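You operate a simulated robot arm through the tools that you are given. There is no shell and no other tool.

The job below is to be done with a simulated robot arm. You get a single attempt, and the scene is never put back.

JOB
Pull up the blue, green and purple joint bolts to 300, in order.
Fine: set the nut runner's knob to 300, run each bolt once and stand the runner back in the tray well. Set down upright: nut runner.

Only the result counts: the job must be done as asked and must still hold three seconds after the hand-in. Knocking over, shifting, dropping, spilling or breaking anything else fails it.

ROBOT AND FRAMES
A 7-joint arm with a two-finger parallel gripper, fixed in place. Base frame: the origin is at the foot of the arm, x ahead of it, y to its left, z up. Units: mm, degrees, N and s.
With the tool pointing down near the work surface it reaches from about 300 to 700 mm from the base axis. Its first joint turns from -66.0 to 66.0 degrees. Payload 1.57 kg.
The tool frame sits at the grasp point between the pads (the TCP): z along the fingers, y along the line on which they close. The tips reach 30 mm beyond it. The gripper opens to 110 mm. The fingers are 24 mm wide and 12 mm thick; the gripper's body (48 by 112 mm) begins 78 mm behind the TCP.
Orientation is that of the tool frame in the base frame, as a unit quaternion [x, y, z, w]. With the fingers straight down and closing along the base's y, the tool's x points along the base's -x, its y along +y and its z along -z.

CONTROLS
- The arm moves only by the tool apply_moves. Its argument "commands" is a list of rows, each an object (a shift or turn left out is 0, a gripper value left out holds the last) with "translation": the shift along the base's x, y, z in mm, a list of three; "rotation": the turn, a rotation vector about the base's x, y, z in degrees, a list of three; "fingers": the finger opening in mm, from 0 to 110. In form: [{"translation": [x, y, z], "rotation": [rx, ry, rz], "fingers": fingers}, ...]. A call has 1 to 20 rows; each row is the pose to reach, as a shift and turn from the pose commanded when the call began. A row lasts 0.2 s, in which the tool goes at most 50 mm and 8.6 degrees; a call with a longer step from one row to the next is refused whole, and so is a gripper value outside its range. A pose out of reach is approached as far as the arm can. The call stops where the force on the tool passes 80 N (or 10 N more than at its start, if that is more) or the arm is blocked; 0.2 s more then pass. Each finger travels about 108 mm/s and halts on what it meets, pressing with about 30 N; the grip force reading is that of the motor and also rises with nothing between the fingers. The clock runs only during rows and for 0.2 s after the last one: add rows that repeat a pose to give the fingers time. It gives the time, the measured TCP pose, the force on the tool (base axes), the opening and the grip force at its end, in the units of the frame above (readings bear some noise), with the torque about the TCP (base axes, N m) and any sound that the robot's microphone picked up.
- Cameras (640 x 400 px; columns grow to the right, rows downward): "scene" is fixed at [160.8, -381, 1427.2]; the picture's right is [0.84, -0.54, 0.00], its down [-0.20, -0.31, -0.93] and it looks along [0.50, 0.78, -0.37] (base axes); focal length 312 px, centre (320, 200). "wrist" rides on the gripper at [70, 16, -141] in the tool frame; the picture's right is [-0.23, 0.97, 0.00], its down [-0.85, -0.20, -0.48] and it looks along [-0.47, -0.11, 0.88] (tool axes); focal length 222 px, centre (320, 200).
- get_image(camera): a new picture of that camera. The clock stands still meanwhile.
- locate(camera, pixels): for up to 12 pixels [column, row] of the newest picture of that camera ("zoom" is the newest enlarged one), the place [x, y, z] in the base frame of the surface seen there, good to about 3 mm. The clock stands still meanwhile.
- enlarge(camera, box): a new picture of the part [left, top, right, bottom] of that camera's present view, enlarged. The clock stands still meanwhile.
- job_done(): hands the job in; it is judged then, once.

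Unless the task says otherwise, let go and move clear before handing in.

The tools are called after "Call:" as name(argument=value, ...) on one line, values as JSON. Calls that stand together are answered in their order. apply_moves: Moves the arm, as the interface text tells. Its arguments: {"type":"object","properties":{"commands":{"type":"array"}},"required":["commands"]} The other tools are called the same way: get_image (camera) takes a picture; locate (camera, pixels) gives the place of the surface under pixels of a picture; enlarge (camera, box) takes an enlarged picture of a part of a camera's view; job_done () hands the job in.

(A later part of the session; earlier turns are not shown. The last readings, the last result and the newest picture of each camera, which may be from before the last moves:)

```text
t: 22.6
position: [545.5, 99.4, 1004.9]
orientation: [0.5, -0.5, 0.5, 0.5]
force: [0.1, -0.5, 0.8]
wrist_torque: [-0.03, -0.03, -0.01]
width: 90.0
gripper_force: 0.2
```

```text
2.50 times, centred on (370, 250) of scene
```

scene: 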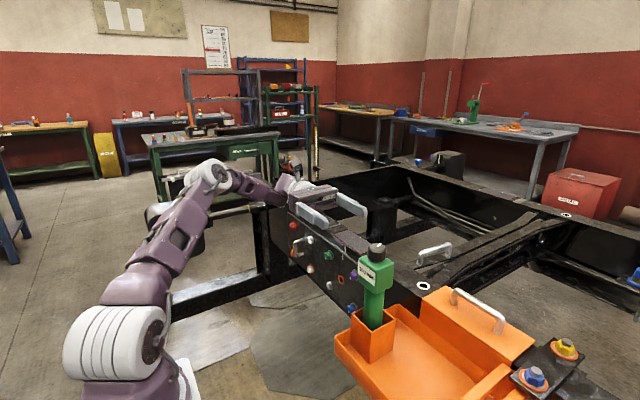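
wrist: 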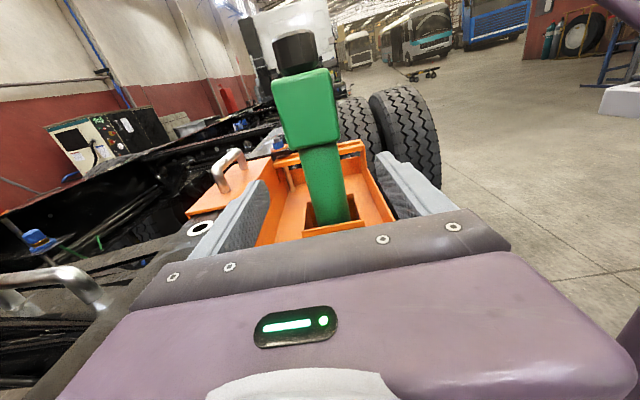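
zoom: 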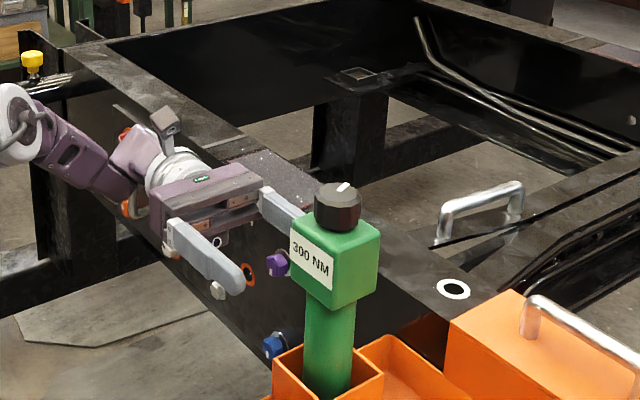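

The fingers straddle the runner's body on either side with the head above. I'll check the body's centre line from this view before moving in.

Call:
locate(camera="wrist", pixels=[[326, 180], [308, 170], [342, 170], [330, 205], [306, 140], [278, 142], [336, 138], [296, 50], [345, 226], [306, 228]])

Call:
enlarge(camera="wrist", box=[230, 20, 430, 240])

```text
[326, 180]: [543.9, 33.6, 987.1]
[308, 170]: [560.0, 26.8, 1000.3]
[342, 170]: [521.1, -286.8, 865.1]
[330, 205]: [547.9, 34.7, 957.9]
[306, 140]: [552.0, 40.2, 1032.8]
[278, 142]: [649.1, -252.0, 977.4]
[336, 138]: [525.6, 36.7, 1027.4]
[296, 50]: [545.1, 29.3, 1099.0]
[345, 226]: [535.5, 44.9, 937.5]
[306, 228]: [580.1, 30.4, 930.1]
```

```text
1.82 times, centred on (330, 130) of wrist
```

zoom: 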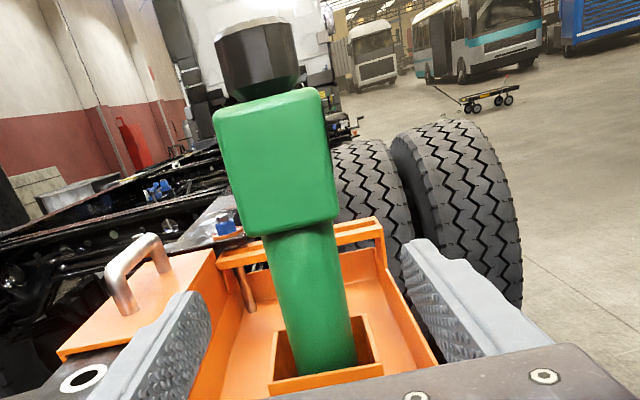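

The body axis is at x≈546, matching the fingers' centre. I'll move in along −y to y≈12 and then close gently.

Call:
apply_moves(commands=[{"translation": [0.5, -25, 1]}, {"translation": [0.5, -50, 1]}, {"translation": [0.5, -75, 1]}, {"translation": [0.5, -87, 1], "fingers": 80}, {"translation": [0.5, -87, 1], "fingers": 64}, {"translation": [0.5, -87, 1], "fingers": 54}, {"translation": [0.5, -87, 1], "fingers": 50}, {"translation": [0.5, -87, 1], "fingers": 48}])

Call:
get_image(camera="wrist")

Call:
enlarge(camera="scene", box=[310, 210, 430, 330])

```text
t: 24.4
position: [546.0, 11.2, 1007.8]
orientation: [0.5, -0.5, 0.5, 0.5]
force: [0.9, 1.2, 0.3]
wrist_torque: [0.0, -0.01, 0.02]
width: 48.1
gripper_force: 0.0
```

```text
taken
```

wrist: 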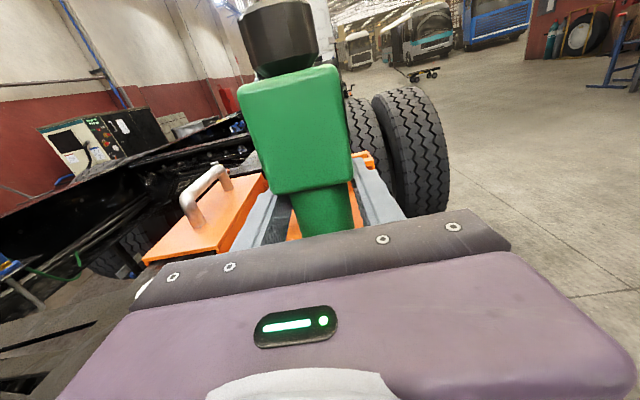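

```text
3.33 times, centred on (370, 270) of scene
```

zoom: 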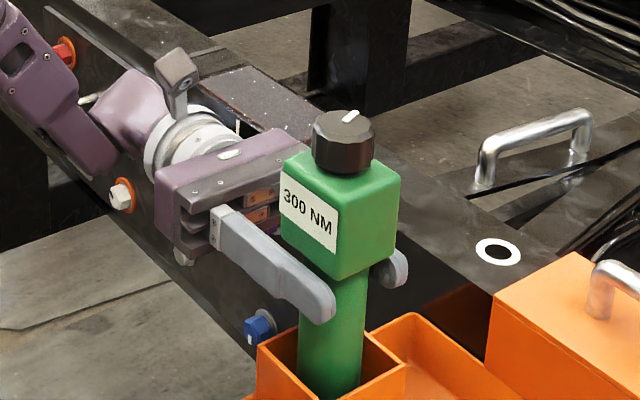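

The fingers are beside the body just under the head with a few mm gap each side. I'll close to grip.

Call:
apply_moves(commands=[{"fingers": 46}, {"fingers": 44}, {"fingers": 42}, {"fingers": 40}, {"fingers": 38}, {"fingers": 34}, {"fingers": 30}, {"fingers": 30}])

Call:
enlarge(camera="scene", box=[310, 210, 430, 330])

```text
t: 26.2
position: [545.4, 11.6, 1006.0]
orientation: [0.5, -0.5, 0.5, 0.5]
force: [3.9, -0.2, 0.7]
wrist_torque: [-0.01, -0.41, -0.01]
width: 41.4
gripper_force: 30.1
```

```text
3.33 times, centred on (370, 270) of scene
```

zoom: 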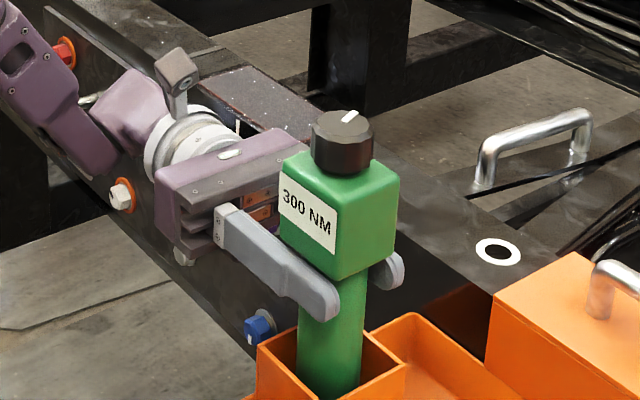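

The body is gripped at 41.4 mm with 30 N. I'll lift in small steps and check the load.

Call:
apply_moves(commands=[{"translation": [0, 0, 5]}, {"translation": [0, 0, 10]}, {"translation": [0, 0, 20]}, {"translation": [0, 0, 30]}, {"translation": [0, 0, 30]}])

Call:
enlarge(camera="scene", box=[310, 190, 430, 330])

```text
t: 27.4
position: [546.9, 12.4, 1037.0]
orientation: [-0.5, 0.5, -0.5, -0.5]
force: [-0.9, -0.4, -9.2]
wrist_torque: [0.03, -0.03, -0.02]
width: 41.2
gripper_force: 29.6
```

```text
2.86 times, centred on (370, 260) of scene
```

zoom: 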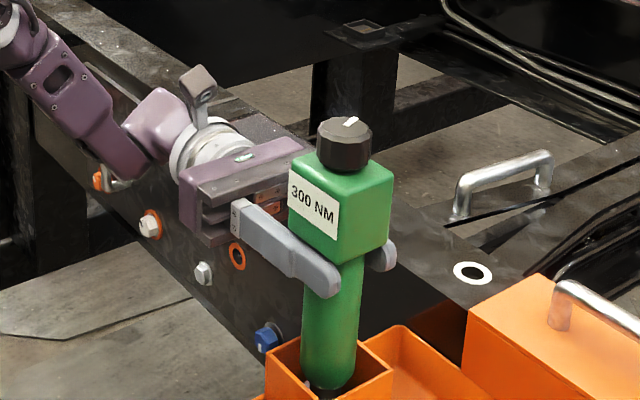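

The runner is lifted cleanly, weight ≈9.2 N and nearly zero torque, so it's gripped near its centre of mass. I'll raise it fully clear of the well rim.

Call:
apply_moves(commands=[{"translation": [0, 0, 25]}, {"translation": [0, 0, 50]}, {"translation": [0, 0, 75]}, {"translation": [0, 0, 100]}, {"translation": [0, 0, 115]}, {"translation": [0, 0, 115]}])

Call:
get_image(camera="scene")

Call:
enlarge(camera="scene", box=[310, 150, 430, 330])

```text
t: 28.8
position: [546.3, 11.4, 1151.5]
orientation: [-0.5, 0.5, -0.5, -0.5]
force: [-0.5, -0.3, -7.3]
wrist_torque: [-0.01, 0.0, 0.01]
width: 41.3
gripper_force: 30.0
```

```text
taken
```

scene: 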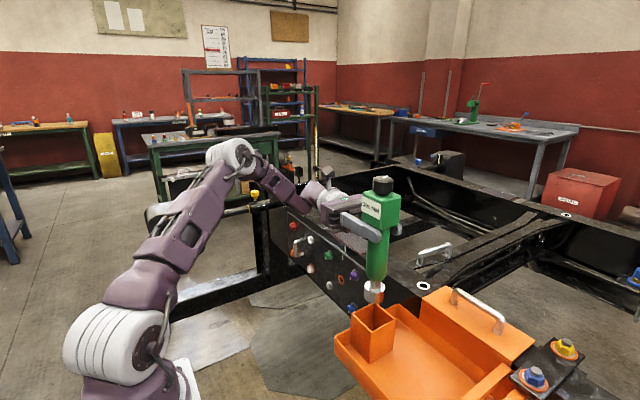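

```text
2.22 times, centred on (370, 240) of scene
```

zoom: 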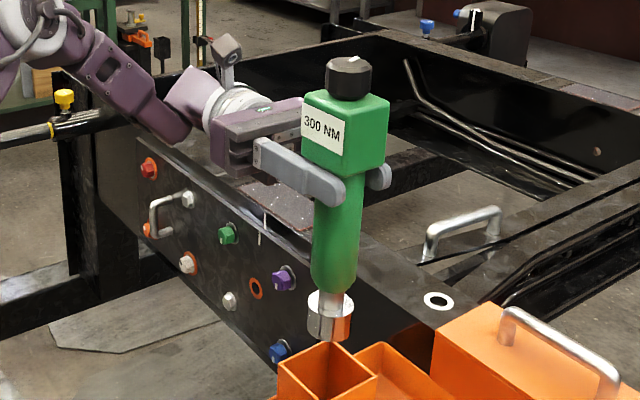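

The runner is fully out of the well, showing a chrome socket at (375,287). I'll measure the socket and the runner's alignment.

Call:
enlarge(camera="scene", box=[340, 170, 420, 310])

Call:
locate(camera="scene", pixels=[[375, 283], [375, 290], [374, 297], [368, 290], [381, 290], [375, 275], [376, 250], [384, 180], [379, 190], [374, 300], [372, 303], [376, 302]])

```text
2.86 times, centred on (380, 240) of scene
```

zoom: 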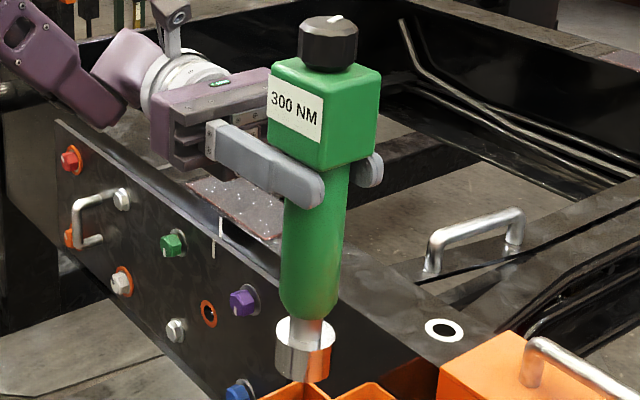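

```text
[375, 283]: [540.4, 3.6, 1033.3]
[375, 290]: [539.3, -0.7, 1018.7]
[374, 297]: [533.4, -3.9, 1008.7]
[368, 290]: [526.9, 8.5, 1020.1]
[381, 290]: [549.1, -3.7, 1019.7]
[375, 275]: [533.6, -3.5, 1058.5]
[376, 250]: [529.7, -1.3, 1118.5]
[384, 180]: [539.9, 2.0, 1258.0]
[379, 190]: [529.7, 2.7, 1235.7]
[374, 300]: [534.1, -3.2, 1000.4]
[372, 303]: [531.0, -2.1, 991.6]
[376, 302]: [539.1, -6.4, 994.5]
```

The socket tip is about 160 mm below the TCP and hangs straight. I'll first carry the runner to (440,150,1151), away from the tray and frame, before turning it.

Call:
apply_moves(commands=[{"translation": [-18, 23, 0]}, {"translation": [-36, 46, 0]}, {"translation": [-54, 69, 0]}, {"translation": [-72, 92, 0]}, {"translation": [-90, 115, 0]}, {"translation": [-106, 139, 0]}, {"translation": [-106, 139, 0]}])

Call:
get_image(camera="scene")

```text
t: 30.4
position: [440.0, 151.4, 1152.2]
orientation: [0.5, -0.5, 0.5, 0.5]
force: [-0.3, -0.4, -8.4]
wrist_torque: [0.02, 0.03, 0.04]
width: 41.0
gripper_force: 30.2
```

```text
taken
```

scene: 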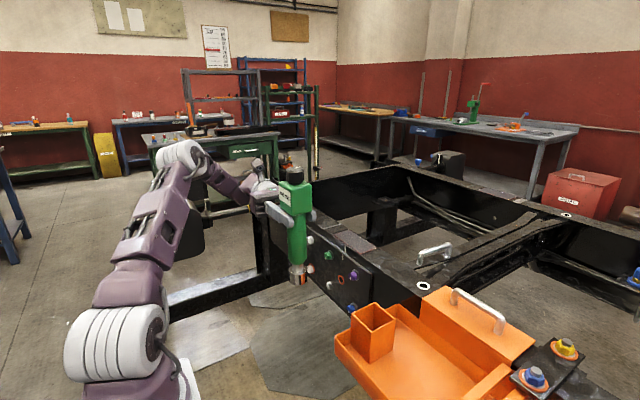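

The runner is held upright in free space at (440,151,1152). I'll now turn the hand to point down, which swings the socket to face +x.

Call:
apply_moves(commands=[{"rotation": [3.85, -3.85, -3.85]}, {"rotation": [7.7, -7.7, -7.7]}, {"rotation": [11.55, -11.55, -11.55]}, {"rotation": [15.4, -15.4, -15.4]}, {"rotation": [19.25, -19.25, -19.25]}, {"rotation": [23.09, -23.09, -23.09]}, {"rotation": [26.94, -26.94, -26.94]}, {"rotation": [30.79, -30.79, -30.79]}, {"rotation": [34.64, -34.64, -34.64]}, {"rotation": [38.49, -38.49, -38.49]}, {"rotation": [42.34, -42.34, -42.34]}, {"rotation": [46.19, -46.19, -46.19]}, {"rotation": [50.04, -50.04, -50.04]}, {"rotation": [53.89, -53.89, -53.89]}, {"rotation": [57.74, -57.74, -57.74]}, {"rotation": [61.58, -61.58, -61.58]}, {"rotation": [65.43, -65.43, -65.43]}, {"rotation": [69.28, -69.28, -69.28]}, {"rotation": [69.28, -69.28, -69.28]}])

Call:
get_image(camera="scene")

Call:
get_image(camera="wrist")

```text
t: 34.4
position: [441.0, 151.2, 1152.3]
orientation: [0.001, 1.0, 0.0, 0.0]
force: [0.0, 0.0, -8.6]
wrist_torque: [-0.01, 0.13, -0.07]
width: 41.4
gripper_force: 29.9
out of reach, approached as far as the arm can: row 2, 3, 4, 5, 6, 7, 8, 9
```

```text
taken
```

scene: 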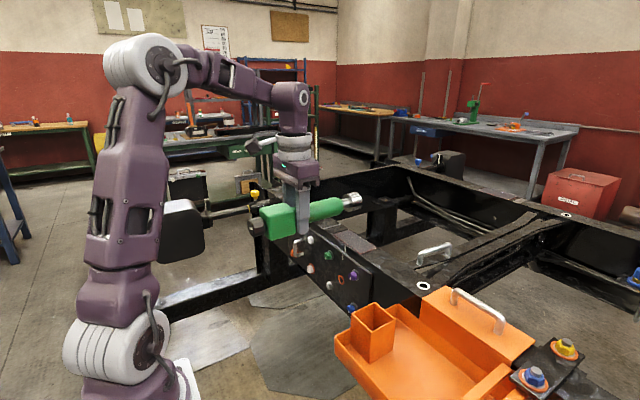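

```text
taken
```

wrist: 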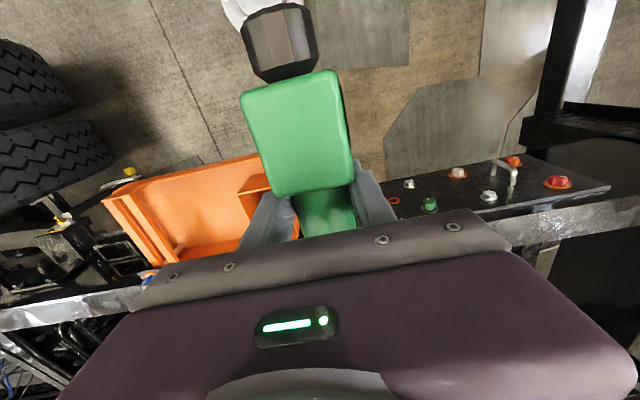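

The runner is now level with the socket toward +x and the hand pointing down. I'll measure the runner's axis precisely from the scene camera.

Call:
enlarge(camera="scene", box=[240, 170, 370, 250])

Call:
locate(camera="zoom", pixels=[[566, 150], [580, 158], [590, 148], [545, 165], [500, 195], [450, 170], [440, 210], [160, 255], [215, 225], [40, 280], [600, 160], [540, 140]])

```text
4.92 times, centred on (305, 210) of scene
```

zoom: 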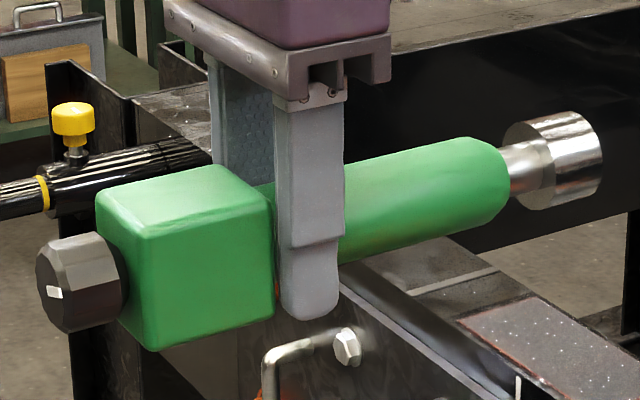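

```text
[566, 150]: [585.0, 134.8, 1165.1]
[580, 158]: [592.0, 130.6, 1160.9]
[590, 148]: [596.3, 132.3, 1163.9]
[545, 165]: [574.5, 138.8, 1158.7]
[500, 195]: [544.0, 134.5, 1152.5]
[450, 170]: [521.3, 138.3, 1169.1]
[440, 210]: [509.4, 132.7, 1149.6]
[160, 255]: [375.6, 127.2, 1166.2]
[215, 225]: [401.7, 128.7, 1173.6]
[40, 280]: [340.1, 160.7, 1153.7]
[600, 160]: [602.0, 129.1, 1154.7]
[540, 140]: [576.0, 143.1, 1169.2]
```

The socket tip is about 162 mm ahead of the TCP and the runner looks level. I'll lower toward the blue bolt's line (y≈211), stopping short in x, and check what is below first.

Call:
locate(camera="scene", pixels=[[200, 290], [250, 320], [320, 330], [280, 300], [230, 275], [340, 318]])

Call:
apply_moves(commands=[{"translation": [0, 10, -40]}, {"translation": [0, 20, -80]}, {"translation": [0, 30, -120]}, {"translation": [0, 40, -160]}, {"translation": [0, 50, -200]}, {"translation": [0, 60, -240]}, {"translation": [0, 60, -260]}, {"translation": [0, 60, -260]}])

Call:
get_image(camera="scene")

Call:
get_image(camera="wrist")

```text
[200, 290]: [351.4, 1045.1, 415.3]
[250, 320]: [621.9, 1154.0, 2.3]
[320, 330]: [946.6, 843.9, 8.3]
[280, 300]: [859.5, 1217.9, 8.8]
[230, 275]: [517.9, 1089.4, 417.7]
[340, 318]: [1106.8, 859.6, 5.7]
```

```text
t: 36.2
position: [439.3, 210.5, 890.3]
orientation: [0.001, 1.0, -0.001, -0.001]
force: [-0.5, 0.1, -9.2]
wrist_torque: [0.02, 0.13, -0.06]
width: 41.3
gripper_force: 29.6
```

```text
taken
```

scene: 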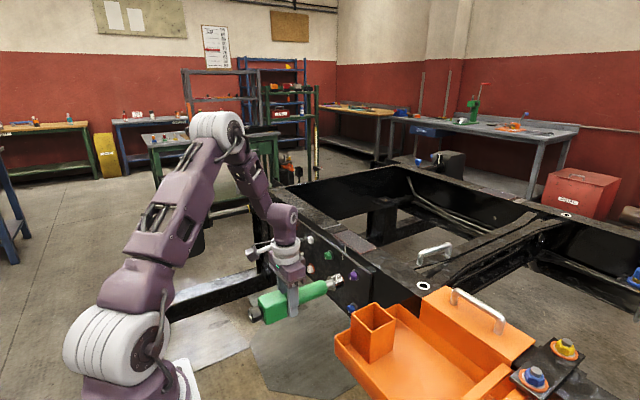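

```text
taken
```

wrist: 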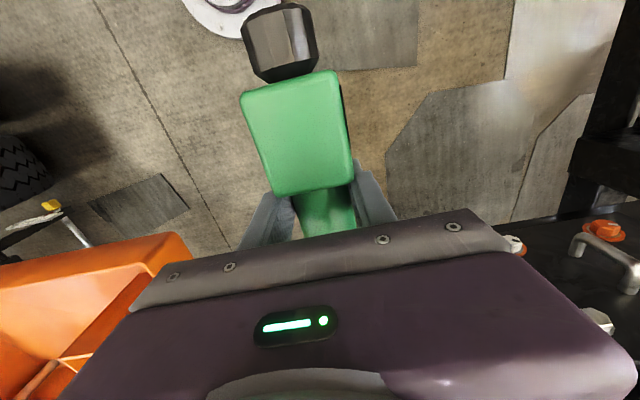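

The runner is in front of the plate at (439,210.5,890), with the tip about 40 mm short of the bolts. I'll zoom in to measure socket versus bolt alignment.

Call:
enlarge(camera="scene", box=[290, 245, 386, 321])

Call:
locate(camera="zoom", pixels=[[290, 245], [300, 232], [318, 250], [282, 262], [410, 195], [400, 195], [415, 208], [405, 180], [398, 405], [230, 290], [150, 300], [310, 270]])

```text
5.26 times, centred on (338, 283) of scene
```

zoom: 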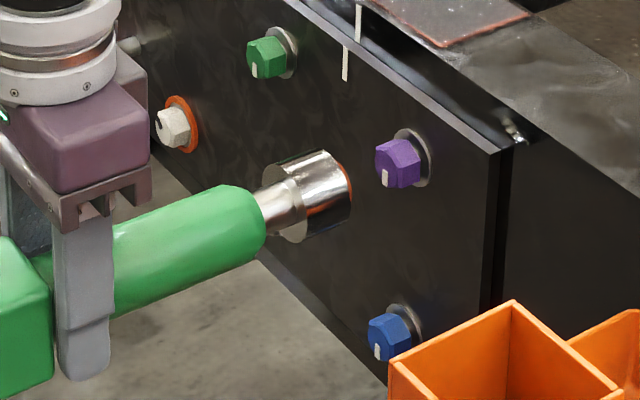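

```text
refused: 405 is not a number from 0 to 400
```

The socket axis appears to line up with the purple bolt in this view (socket (310,198), bolt (400,163) in zoom). I'll get numbers for both.

Call:
locate(camera="zoom", pixels=[[310, 205], [330, 200], [345, 190], [300, 180], [320, 165], [300, 235], [335, 215], [400, 165], [388, 170], [410, 150], [392, 337], [380, 345]])

```text
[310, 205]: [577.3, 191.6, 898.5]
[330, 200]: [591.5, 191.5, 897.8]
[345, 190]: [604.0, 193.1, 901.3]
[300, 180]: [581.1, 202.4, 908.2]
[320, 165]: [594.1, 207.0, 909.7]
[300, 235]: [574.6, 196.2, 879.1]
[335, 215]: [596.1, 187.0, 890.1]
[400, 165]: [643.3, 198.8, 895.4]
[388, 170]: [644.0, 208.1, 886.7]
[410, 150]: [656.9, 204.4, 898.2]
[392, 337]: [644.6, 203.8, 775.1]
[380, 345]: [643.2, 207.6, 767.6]
```

The socket axis fits about (y 210.5, z 890), and the bolts need finer measurement. I'll enlarge strongly on the blue and purple bolts to fit their washer circles.

Call:
enlarge(camera="scene", box=[336, 264, 368, 284])

```text
16.00 times, centred on (352, 274) of scene
```

zoom: 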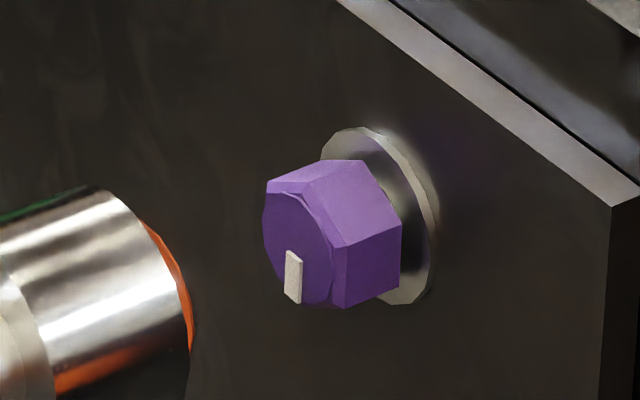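

The purple bolt's end face and washer are clearly resolved. I'll locate face and washer-edge points to fit its axis.

Call:
locate(camera="zoom", pixels=[[268, 195], [266, 240], [300, 298], [326, 300], [328, 240], [300, 195], [298, 247], [330, 150], [370, 135], [425, 200], [424, 270], [400, 298]])

Call:
enlarge(camera="scene", box=[336, 297, 368, 317])

```text
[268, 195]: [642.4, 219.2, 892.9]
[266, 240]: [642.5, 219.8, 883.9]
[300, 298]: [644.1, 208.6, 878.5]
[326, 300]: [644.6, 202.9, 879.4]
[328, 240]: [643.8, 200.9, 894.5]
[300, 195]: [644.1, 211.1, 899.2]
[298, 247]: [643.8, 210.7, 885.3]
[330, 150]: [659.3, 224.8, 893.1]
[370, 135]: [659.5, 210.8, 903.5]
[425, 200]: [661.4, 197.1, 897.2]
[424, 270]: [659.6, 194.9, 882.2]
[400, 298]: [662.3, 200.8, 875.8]
```

```text
16.00 times, centred on (352, 307) of scene
```

zoom: 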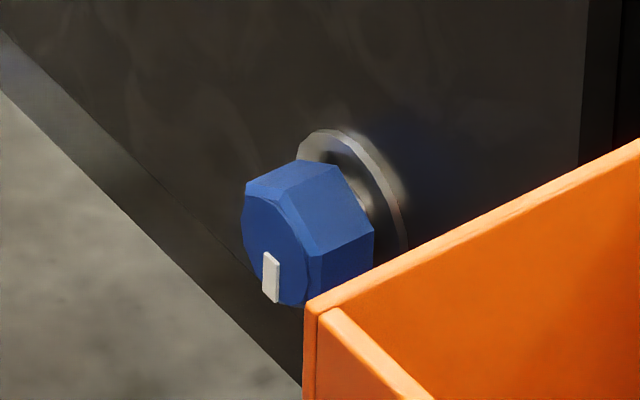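

Purple's axis fits (y≈210.2, z≈888.3). Now the blue bolt's points.

Call:
locate(camera="zoom", pixels=[[249, 196], [246, 235], [276, 299], [302, 297], [304, 250], [278, 197], [276, 245], [306, 145], [345, 138], [390, 185], [403, 240], [330, 137]])

Call:
enlarge(camera="scene", box=[312, 246, 344, 266])

```text
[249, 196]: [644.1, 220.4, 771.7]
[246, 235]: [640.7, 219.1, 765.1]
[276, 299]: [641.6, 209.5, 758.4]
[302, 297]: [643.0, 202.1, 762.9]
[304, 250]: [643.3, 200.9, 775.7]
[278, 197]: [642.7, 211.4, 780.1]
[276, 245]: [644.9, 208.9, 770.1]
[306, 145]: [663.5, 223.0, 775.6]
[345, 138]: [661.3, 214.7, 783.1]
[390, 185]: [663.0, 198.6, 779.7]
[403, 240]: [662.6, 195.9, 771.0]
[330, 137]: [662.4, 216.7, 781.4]
```

```text
16.00 times, centred on (328, 256) of scene
```

zoom: 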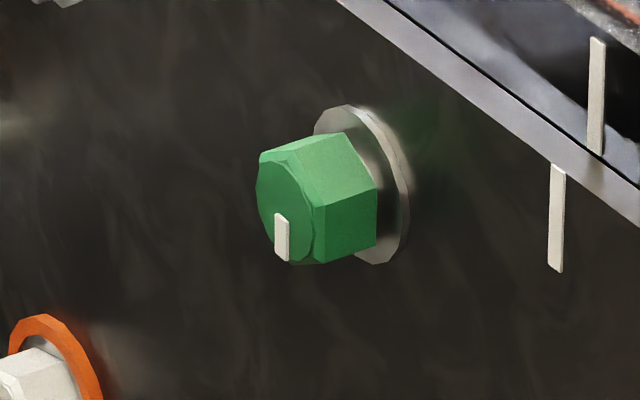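

Blue's axis fits (y≈210.4, z≈768.7). Now green's points.

Call:
locate(camera="zoom", pixels=[[262, 165], [259, 203], [287, 259], [311, 260], [313, 208], [288, 163], [288, 208], [318, 125], [350, 110], [402, 180], [402, 235], [380, 260]])

```text
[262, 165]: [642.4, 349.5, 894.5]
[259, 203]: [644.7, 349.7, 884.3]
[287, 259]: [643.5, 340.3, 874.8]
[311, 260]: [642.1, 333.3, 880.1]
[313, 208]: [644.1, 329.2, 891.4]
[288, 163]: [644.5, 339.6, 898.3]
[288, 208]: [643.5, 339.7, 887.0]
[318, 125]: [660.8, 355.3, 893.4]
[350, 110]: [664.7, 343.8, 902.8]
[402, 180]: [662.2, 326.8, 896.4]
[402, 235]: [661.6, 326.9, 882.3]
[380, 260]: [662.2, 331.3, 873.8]
```

Green's axis fits (y≈340.3, z≈887.7). Next I'll fit the socket's own cylinder in the same way to know its offset from the TCP.

Call:
enlarge(camera="scene", box=[318, 272, 350, 292])

```text
16.00 times, centred on (334, 282) of scene
```

zoom: 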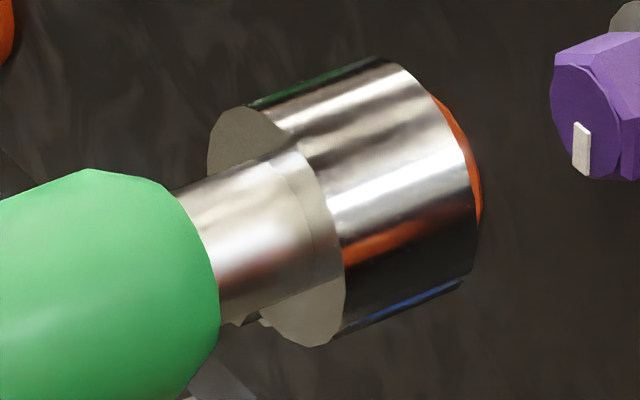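

The socket's back face and front edge are clear. I'll locate rim points on both for a circle fit.

Call:
locate(camera="zoom", pixels=[[213, 160], [228, 120], [252, 112], [290, 335], [318, 342], [340, 305], [385, 68], [425, 105], [455, 160], [468, 220], [460, 265], [345, 200]])

Call:
locate(camera="zoom", pixels=[[475, 175], [478, 210], [445, 105], [300, 210], [240, 220], [220, 200], [260, 270], [290, 160], [100, 280], [30, 300], [150, 200], [180, 330]])

```text
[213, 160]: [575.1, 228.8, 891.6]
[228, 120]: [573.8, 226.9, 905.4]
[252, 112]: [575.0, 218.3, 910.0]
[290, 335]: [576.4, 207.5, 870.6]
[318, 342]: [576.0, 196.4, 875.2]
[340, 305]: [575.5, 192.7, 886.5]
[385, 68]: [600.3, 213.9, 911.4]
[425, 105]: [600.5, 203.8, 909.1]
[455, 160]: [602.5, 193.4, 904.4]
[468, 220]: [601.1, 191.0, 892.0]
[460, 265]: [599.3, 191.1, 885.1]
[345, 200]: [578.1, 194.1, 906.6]
```

```text
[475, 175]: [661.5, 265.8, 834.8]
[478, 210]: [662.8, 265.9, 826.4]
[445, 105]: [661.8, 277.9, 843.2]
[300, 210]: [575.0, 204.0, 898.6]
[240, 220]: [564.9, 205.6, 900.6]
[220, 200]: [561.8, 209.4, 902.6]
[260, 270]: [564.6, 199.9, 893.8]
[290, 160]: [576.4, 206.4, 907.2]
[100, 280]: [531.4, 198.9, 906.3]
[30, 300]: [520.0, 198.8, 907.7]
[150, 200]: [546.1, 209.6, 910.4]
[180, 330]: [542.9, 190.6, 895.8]
```

The socket's front is at about (602, 211.2, 891.2), essentially in line with the TCP. I'll go down to the blue bolt's line (Δy −0.8, Δz −122.6) while staying 40 mm back, then recheck alignment.

Call:
apply_moves(commands=[{"translation": [0, -0.8, -30]}, {"translation": [0, -0.8, -60]}, {"translation": [0, -0.8, -90]}, {"translation": [0, -0.8, -122.6]}, {"translation": [0, -0.8, -122.6]}, {"translation": [0, -0.8, -122.6]}])

Call:
get_image(camera="scene")

Call:
enlarge(camera="scene", box=[318, 297, 366, 327])

```text
t: 37.6
position: [439.7, 210.3, 770.0]
orientation: [0.001, 1.0, -0.001, -0.001]
force: [0.7, -0.2, -8.3]
wrist_torque: [0.0, 0.14, -0.08]
width: 41.2
gripper_force: 30.0
```

```text
taken
```

scene: 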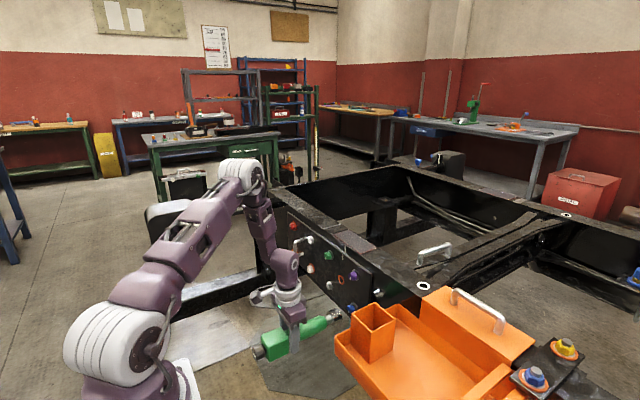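

```text
13.33 times, centred on (342, 312) of scene
```

zoom: 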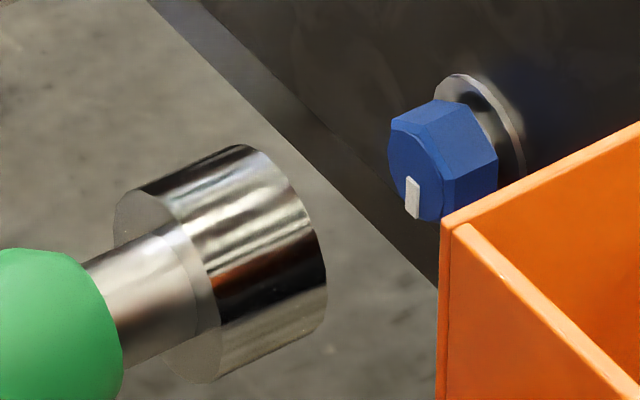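

The socket looks to point at the blue bolt's end face (417,175). I'll refit the socket rim here to verify within a millimetre or two.

Call:
locate(camera="zoom", pixels=[[119, 225], [130, 196], [150, 192], [185, 372], [208, 378], [218, 340], [243, 151], [280, 178], [308, 225], [322, 275], [318, 315], [417, 175]])

Call:
locate(camera="zoom", pixels=[[395, 130], [392, 165], [412, 218], [438, 216], [440, 180], [420, 135], [119, 225], [130, 196], [208, 378], [243, 151], [308, 225], [318, 315]])

```text
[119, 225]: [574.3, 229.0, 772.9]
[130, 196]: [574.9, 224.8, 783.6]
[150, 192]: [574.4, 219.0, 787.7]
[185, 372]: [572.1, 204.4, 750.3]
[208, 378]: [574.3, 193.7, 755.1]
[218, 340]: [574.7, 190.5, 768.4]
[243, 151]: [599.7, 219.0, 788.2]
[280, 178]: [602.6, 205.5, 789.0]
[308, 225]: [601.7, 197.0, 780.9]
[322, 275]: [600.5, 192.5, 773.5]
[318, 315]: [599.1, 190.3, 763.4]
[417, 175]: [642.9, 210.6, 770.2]
```

```text
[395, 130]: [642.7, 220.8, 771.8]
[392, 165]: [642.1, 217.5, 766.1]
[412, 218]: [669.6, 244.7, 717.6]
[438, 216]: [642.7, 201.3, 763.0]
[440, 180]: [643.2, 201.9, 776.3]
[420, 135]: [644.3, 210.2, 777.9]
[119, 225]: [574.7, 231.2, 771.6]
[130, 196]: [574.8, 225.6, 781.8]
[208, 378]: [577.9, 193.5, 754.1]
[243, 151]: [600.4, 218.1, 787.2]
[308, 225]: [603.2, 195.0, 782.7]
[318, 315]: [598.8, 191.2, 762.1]
```

The socket and blue bolt axes agree within about 1 mm. I'll advance in x to just short of the bolt face, then continue slowly while monitoring force.

Call:
apply_moves(commands=[{"translation": [12, 0, -0.5]}, {"translation": [24, 0, -0.5]}, {"translation": [34, 0, -0.5]}, {"translation": [38, 0, -0.5]}, {"translation": [38, 0, -0.5]}])

Call:
enlarge(camera="scene", box=[322, 294, 370, 324])

```text
t: 38.8
position: [479.4, 210.7, 770.3]
orientation: [0.0, 1.0, 0.0, 0.0]
force: [0.1, -0.4, -8.6]
wrist_torque: [0.0, 0.14, 0.09]
width: 41.3
gripper_force: 30.3
```

```text
13.33 times, centred on (346, 309) of scene
```

zoom: 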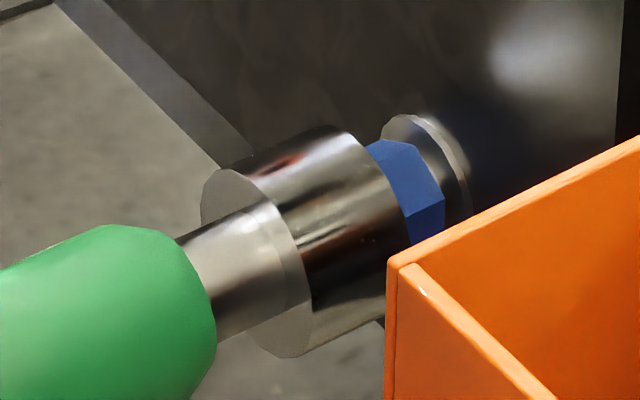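

The socket's front rim is right at the blue bolt's end face with no contact force. I'll ease forward 4 mm at a time and watch force and sound.

Call:
apply_moves(commands=[{"translation": [2, 0, 0]}, {"translation": [4, 0, 0]}, {"translation": [6, 0, 0]}, {"translation": [6, 0, 0]}])

Call:
enlarge(camera="scene", box=[322, 294, 370, 324])

```text
t: 39.8
position: [484.5, 210.7, 768.7]
orientation: [0.001, 1.0, 0.0, 0.0]
force: [0.2, -1.0, -9.0]
wrist_torque: [-0.01, 0.14, 0.03]
width: 41.2
gripper_force: 29.8
```

```text
13.33 times, centred on (346, 309) of scene
```

zoom: 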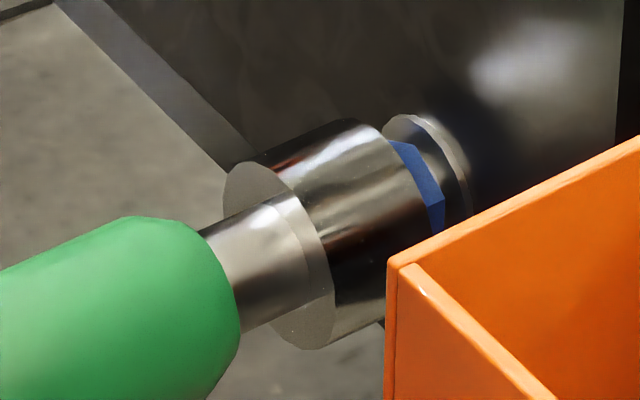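

The socket is sliding over the bolt head with no contact load. I'll continue forward in 2 mm rows.

Call:
apply_moves(commands=[{"translation": [2, 0, 0]}, {"translation": [4, 0, 0]}, {"translation": [6, 0, 0]}, {"translation": [6, 0, 0]}])

Call:
enlarge(camera="scene", box=[322, 294, 370, 324])

```text
t: 40.8
position: [490.2, 209.4, 768.5]
orientation: [0.0, 1.0, 0.0, 0.0]
force: [0.1, 0.8, -9.2]
wrist_torque: [-0.02, 0.14, -0.02]
width: 41.3
gripper_force: 29.7
```

```text
13.33 times, centred on (346, 309) of scene
```

zoom: 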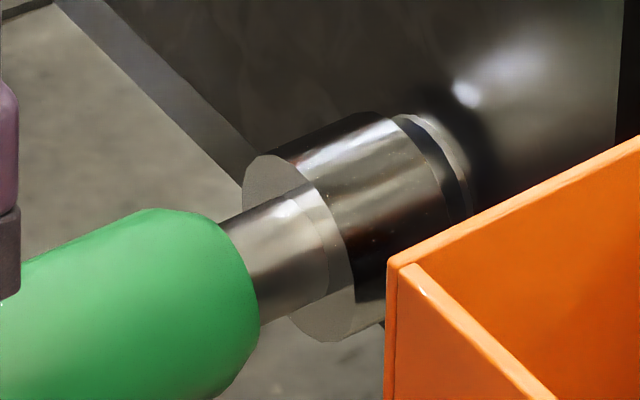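

Still no contact; the socket front is a few mm from the washer. I'll push on another few millimetres slowly.

Call:
apply_moves(commands=[{"translation": [1.5, 0, 0]}, {"translation": [3, 0, 0]}, {"translation": [4.5, 0, 0]}, {"translation": [4.5, 0, 0]}])

Call:
enlarge(camera="scene", box=[322, 294, 370, 324])

```text
t: 41.8
position: [495.5, 210.2, 769.0]
orientation: [0.0, 1.0, -0.001, 0.0]
force: [-0.4, 0.0, -8.5]
wrist_torque: [-0.01, 0.16, 0.07]
width: 41.5
gripper_force: 30.2
```

```text
13.33 times, centred on (346, 309) of scene
```

zoom: 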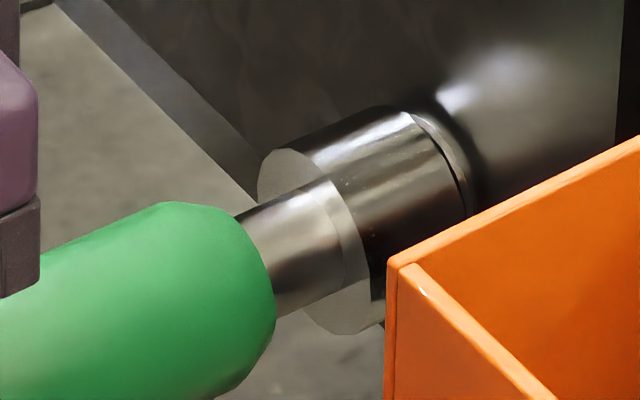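

The socket is now nearly at the washer, still without load or sound. I'll advance in 1 mm rows until it seats.

Call:
apply_moves(commands=[{"translation": [1, 0, 0]}, {"translation": [2, 0, 0]}, {"translation": [3, 0, 0]}, {"translation": [3, 0, 0]}, {"translation": [3, 0, 0]}])

Call:
enlarge(camera="scene", box=[322, 294, 370, 324])

```text
t: 43.0
position: [497.1, 208.8, 769.6]
orientation: [0.0, 1.0, 0.0, 0.001]
force: [-1.3, -0.3, -8.7]
wrist_torque: [0.03, 0.04, -0.15]
width: 41.3
gripper_force: 29.8
```

```text
13.33 times, centred on (346, 309) of scene
```

zoom: 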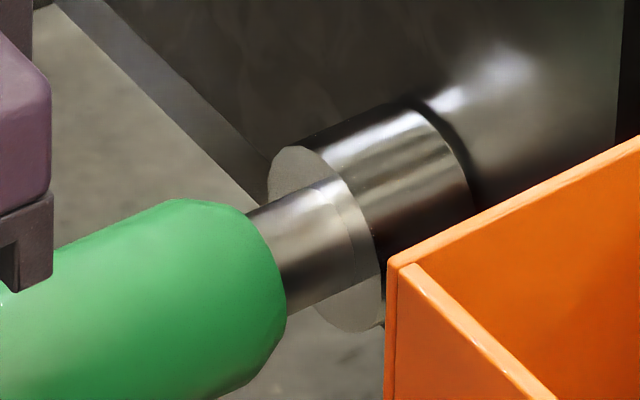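

A slight change in load (−1.3 N) suggests first contact. I'll press on another couple of millimetres.

Call:
apply_moves(commands=[{"translation": [1, 0, 0]}, {"translation": [2, 0, 0]}, {"translation": [2, 0, 0]}, {"translation": [2, 0, 0]}])

Call:
enlarge(camera="scene", box=[322, 294, 370, 324])

```text
t: 44.0
position: [498.3, 209.8, 767.7]
orientation: [0.001, 1.0, -0.001, -0.001]
force: [-22.7, -6.2, -6.5]
wrist_torque: [-0.06, -0.28, -0.68]
width: 41.2
gripper_force: 29.6
```

```text
13.33 times, centred on (346, 309) of scene
```

zoom: 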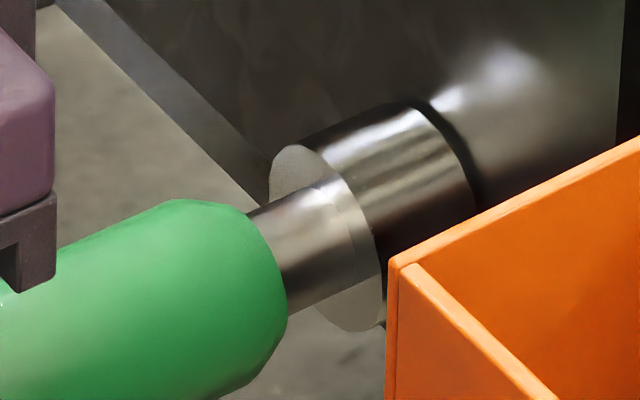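

The socket is seated and pressing with about 23 N. I'll hold here about a second to see whether the runner runs.

Call:
apply_moves(commands=[{"translation": [0, 0, 0]}, {"translation": [0, 0, 0]}, {"translation": [0, 0, 0]}, {"translation": [0, 0, 0]}, {"translation": [0, 0, 0]}])

Call:
enlarge(camera="scene", box=[300, 284, 380, 334])

```text
t: 45.2
position: [498.7, 209.1, 768.6]
orientation: [0.002, 1.0, -0.001, -0.002]
force: [-25.6, -6.5, -8.2]
wrist_torque: [-0.12, -0.18, -0.88]
width: 41.2
gripper_force: 30.3
```

```text
8.00 times, centred on (340, 309) of scene
```

zoom: 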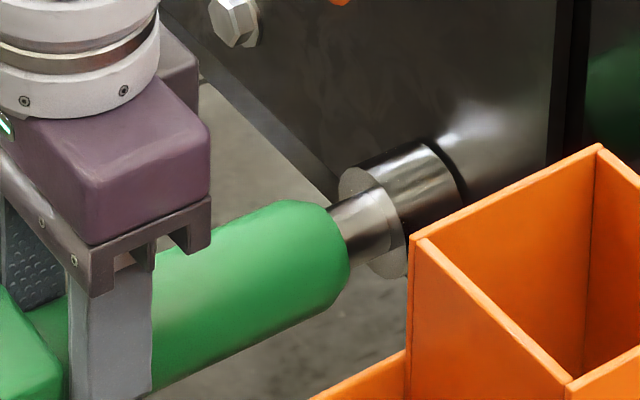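

No run yet at ~25 N, and there is a −6.5 N sideways load. I'll ease y by −0.7 mm and press a bit harder.

Call:
apply_moves(commands=[{"translation": [0, -0.4, 0]}, {"translation": [0.4, -0.8, 0]}, {"translation": [0.8, -0.8, 0]}, {"translation": [0.8, -0.8, 0]}, {"translation": [0.8, -0.8, 0]}])

```text
t: 46.4
position: [499.3, 208.1, 769.2]
orientation: [0.002, 1.0, 0.0, -0.002]
force: [-25.1, -5.5, -9.8]
wrist_torque: [-0.15, -0.02, -0.64]
width: 41.5
gripper_force: 30.1
```

The axial force stays at ~25 N although the hand moved, so the runner is probably starting to slip in the grip. I'll inspect the runner and grip before pressing any more.

Call:
enlarge(camera="scene", box=[240, 270, 368, 360])

Call:
get_image(camera="wrist")

```text
4.44 times, centred on (304, 315) of scene
```

zoom: 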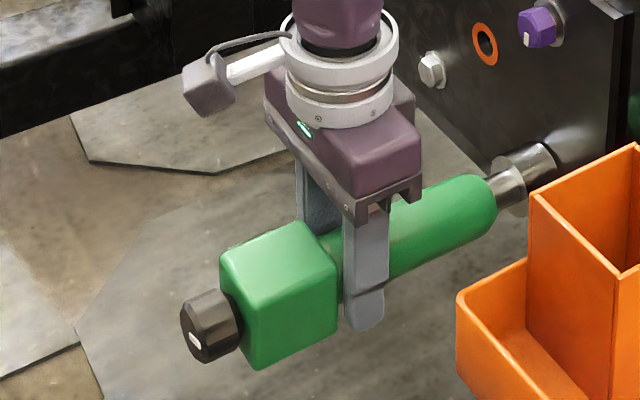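

```text
taken
```

wrist: 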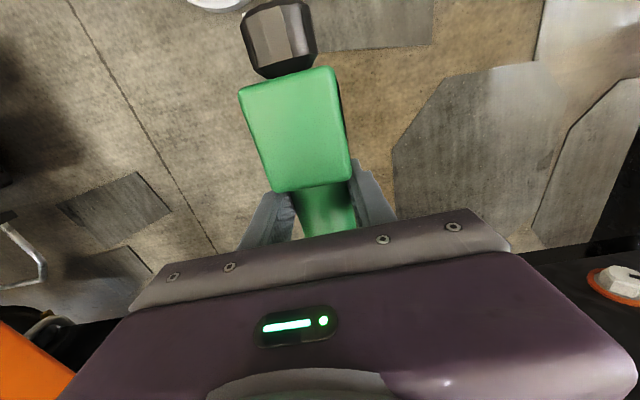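

The wrist view shows the head slid back ~2 mm in the grip, so friction saturates near 25 N. I'll check the runner's actual axis direction and seating now.

Call:
enlarge(camera="scene", box=[322, 294, 370, 324])

Call:
locate(camera="zoom", pixels=[[270, 190], [280, 155], [300, 147], [350, 330], [370, 320], [378, 280], [400, 107], [430, 115], [455, 145], [470, 195], [100, 250], [200, 205]])

Call:
locate(camera="scene", pixels=[[291, 345], [285, 333], [300, 355], [300, 330], [318, 335], [340, 312], [330, 313], [260, 351], [268, 347], [335, 320], [325, 322], [345, 306]])

```text
13.33 times, centred on (346, 309) of scene
```

zoom: 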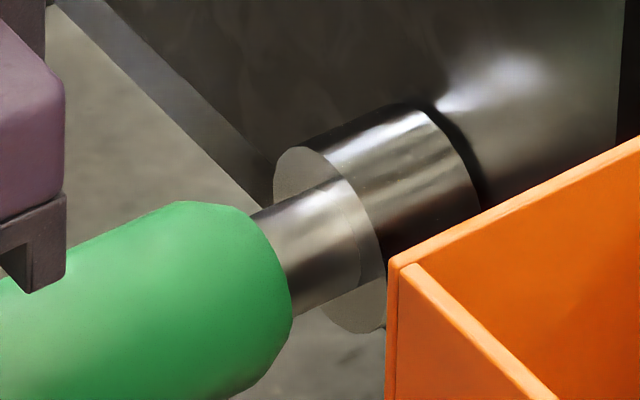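

```text
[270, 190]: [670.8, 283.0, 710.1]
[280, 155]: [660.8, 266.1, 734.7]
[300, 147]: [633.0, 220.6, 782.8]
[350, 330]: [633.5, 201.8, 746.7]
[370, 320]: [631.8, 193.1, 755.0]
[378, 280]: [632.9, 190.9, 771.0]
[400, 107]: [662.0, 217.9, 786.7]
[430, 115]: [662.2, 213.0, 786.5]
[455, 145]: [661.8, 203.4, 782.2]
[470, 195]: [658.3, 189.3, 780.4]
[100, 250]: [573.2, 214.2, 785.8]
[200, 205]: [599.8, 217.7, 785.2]
```

```text
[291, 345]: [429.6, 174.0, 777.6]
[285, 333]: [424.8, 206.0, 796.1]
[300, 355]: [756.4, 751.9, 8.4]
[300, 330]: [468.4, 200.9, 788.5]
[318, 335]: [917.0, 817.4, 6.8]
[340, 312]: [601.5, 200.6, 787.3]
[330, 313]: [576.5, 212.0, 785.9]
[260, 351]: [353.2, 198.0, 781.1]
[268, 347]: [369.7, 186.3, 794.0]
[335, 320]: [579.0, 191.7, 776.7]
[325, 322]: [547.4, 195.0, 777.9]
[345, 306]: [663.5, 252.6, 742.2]
```

The socket front sits at the washer (x≈661–662). Before backing off, I'll hold the press for a few seconds more in case the run needs dwell time.

Call:
apply_moves(commands=[{"translation": [0, 0, 0]}, {"translation": [0, 0, 0]}, {"translation": [0, 0, 0]}, {"translation": [0, 0, 0]}, {"translation": [0, 0, 0]}, {"translation": [0, 0, 0]}, {"translation": [0, 0, 0]}, {"translation": [0, 0, 0]}, {"translation": [0, 0, 0]}, {"translation": [0, 0, 0]}])

```text
t: 48.6
position: [499.3, 209.6, 769.1]
orientation: [0.0, 1.0, 0.0, -0.001]
force: [-20.6, -5.9, -8.9]
wrist_torque: [-0.02, -0.1, -0.66]
width: 41.3
gripper_force: 29.8
```

Force has relaxed to −20.6 N with yaw torque −0.66 N·m, so the rim is touching on its upper +y side. I'll try small compensations (y −1, slight yaw +0.6°) and a further push to seat it flush.

Call:
apply_moves(commands=[{"translation": [0, -0.5, -0.3], "rotation": [0, 0, 0.3]}, {"translation": [0.4, -1, -0.5], "rotation": [0, 0, 0.6]}, {"translation": [1, -1, -0.5], "rotation": [0, 0, 0.6]}, {"translation": [1, -1, -0.5], "rotation": [0, 0, 0.6]}])

```text
t: 49.6
position: [500.2, 207.9, 768.2]
orientation: [-0.005, 1.0, -0.001, -0.002]
force: [-25.5, -3.5, -4.2]
wrist_torque: [-0.06, -0.26, -0.61]
width: 41.1
gripper_force: 30.3
```

Fx is about −25.5 N again. I'll push one more millimetre to see whether it rises or just slips.

Call:
apply_moves(commands=[{"translation": [0.5, 0, 0.3]}, {"translation": [1, 0, 0.3]}, {"translation": [1, 0, 0.3]}])

Call:
get_image(camera="wrist")

Call:
enlarge(camera="scene", box=[322, 294, 370, 324])

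```text
t: 50.4
position: [501.0, 207.5, 768.4]
orientation: [-0.004, 1.0, -0.002, -0.002]
force: [-29.4, -2.2, -7.5]
wrist_torque: [-0.2, 0.35, -0.76]
width: 41.2
gripper_force: 30.8
```

```text
taken
```

wrist: 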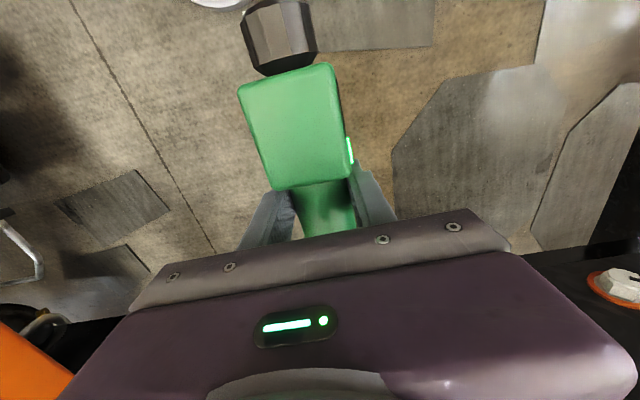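

```text
13.33 times, centred on (346, 309) of scene
```

zoom: 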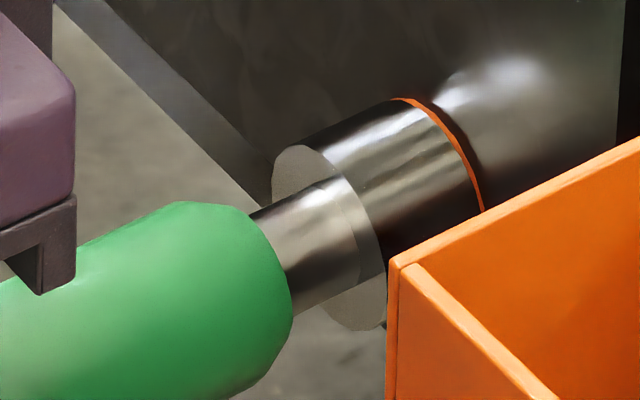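

At −29.4 N something happened: a green light appeared on the label side of the head (350,150 in the wrist view) and an orange ring shows at the socket's front. I'll hold steady and look closer.

Call:
enlarge(camera="wrist", box=[300, 100, 400, 200])

Call:
apply_moves(commands=[{"translation": [0, 0, 0]}, {"translation": [0, 0, 0]}, {"translation": [0, 0, 0]}])

Call:
enlarge(camera="wrist", box=[300, 100, 400, 200])

Call:
enlarge(camera="scene", box=[322, 294, 370, 324])

```text
4.00 times, centred on (350, 150) of wrist
```

zoom: 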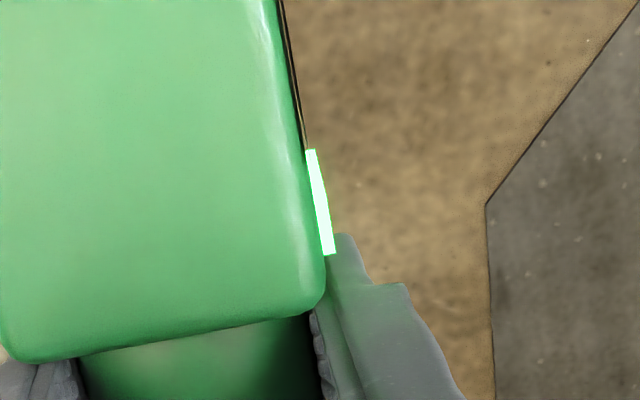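

```text
t: 51.2
position: [501.4, 207.5, 767.8]
orientation: [-0.004, 1.0, -0.001, -0.002]
force: [-26.9, -2.5, -9.5]
wrist_torque: [-0.02, 0.35, -0.65]
width: 41.1
gripper_force: 30.6
```

```text
4.00 times, centred on (350, 150) of wrist
```

zoom: 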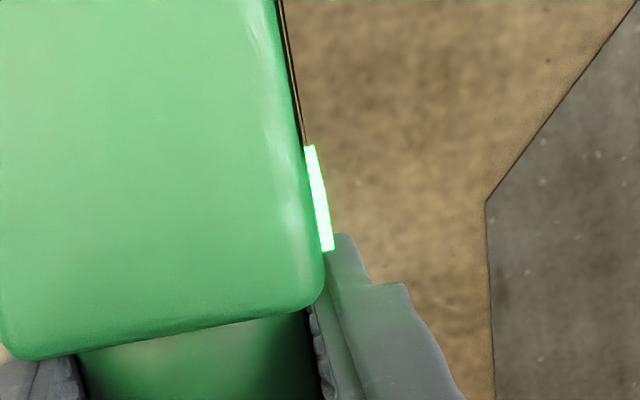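

```text
13.33 times, centred on (346, 309) of scene
```

zoom: 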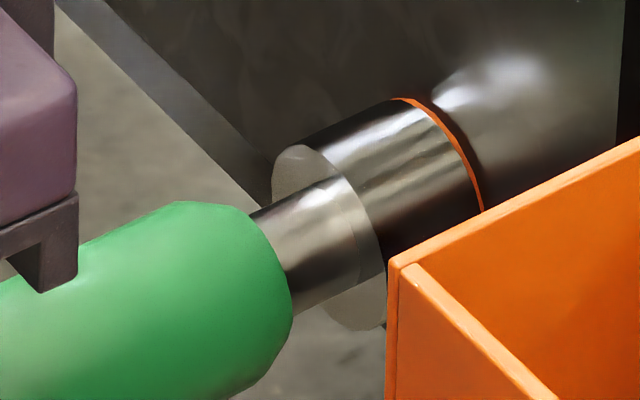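

The blue bolt's washer turned orange and the runner's lamp is green, so blue has been run once. I'll back the socket straight off.

Call:
apply_moves(commands=[{"translation": [-2, 0.8, 0]}, {"translation": [-6, 0.8, 0]}, {"translation": [-12, 0.8, 0]}, {"translation": [-20, 0.8, 0]}, {"translation": [-30, 0.8, 0]}, {"translation": [-45, 0.8, 0]}, {"translation": [-62, 0.8, 0]}, {"translation": [-62, 0.8, 0]}])

Call:
enlarge(camera="scene", box=[310, 290, 374, 330])

Call:
get_image(camera="wrist")

```text
t: 53.0
position: [440.6, 208.5, 768.4]
orientation: [-0.004, 1.0, 0.0, 0.001]
force: [0.3, 0.0, -8.7]
wrist_torque: [-0.01, 0.08, 0.08]
width: 41.3
gripper_force: 29.8
```

```text
10.00 times, centred on (342, 310) of scene
```

zoom: 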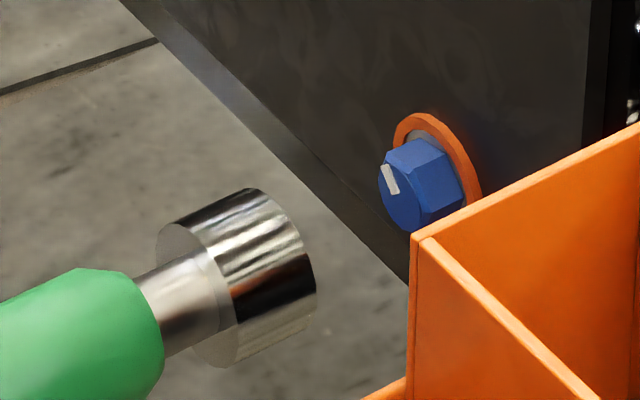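

```text
taken
```

wrist: 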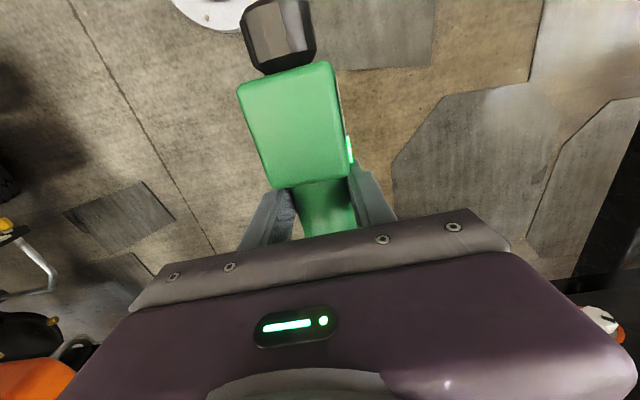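

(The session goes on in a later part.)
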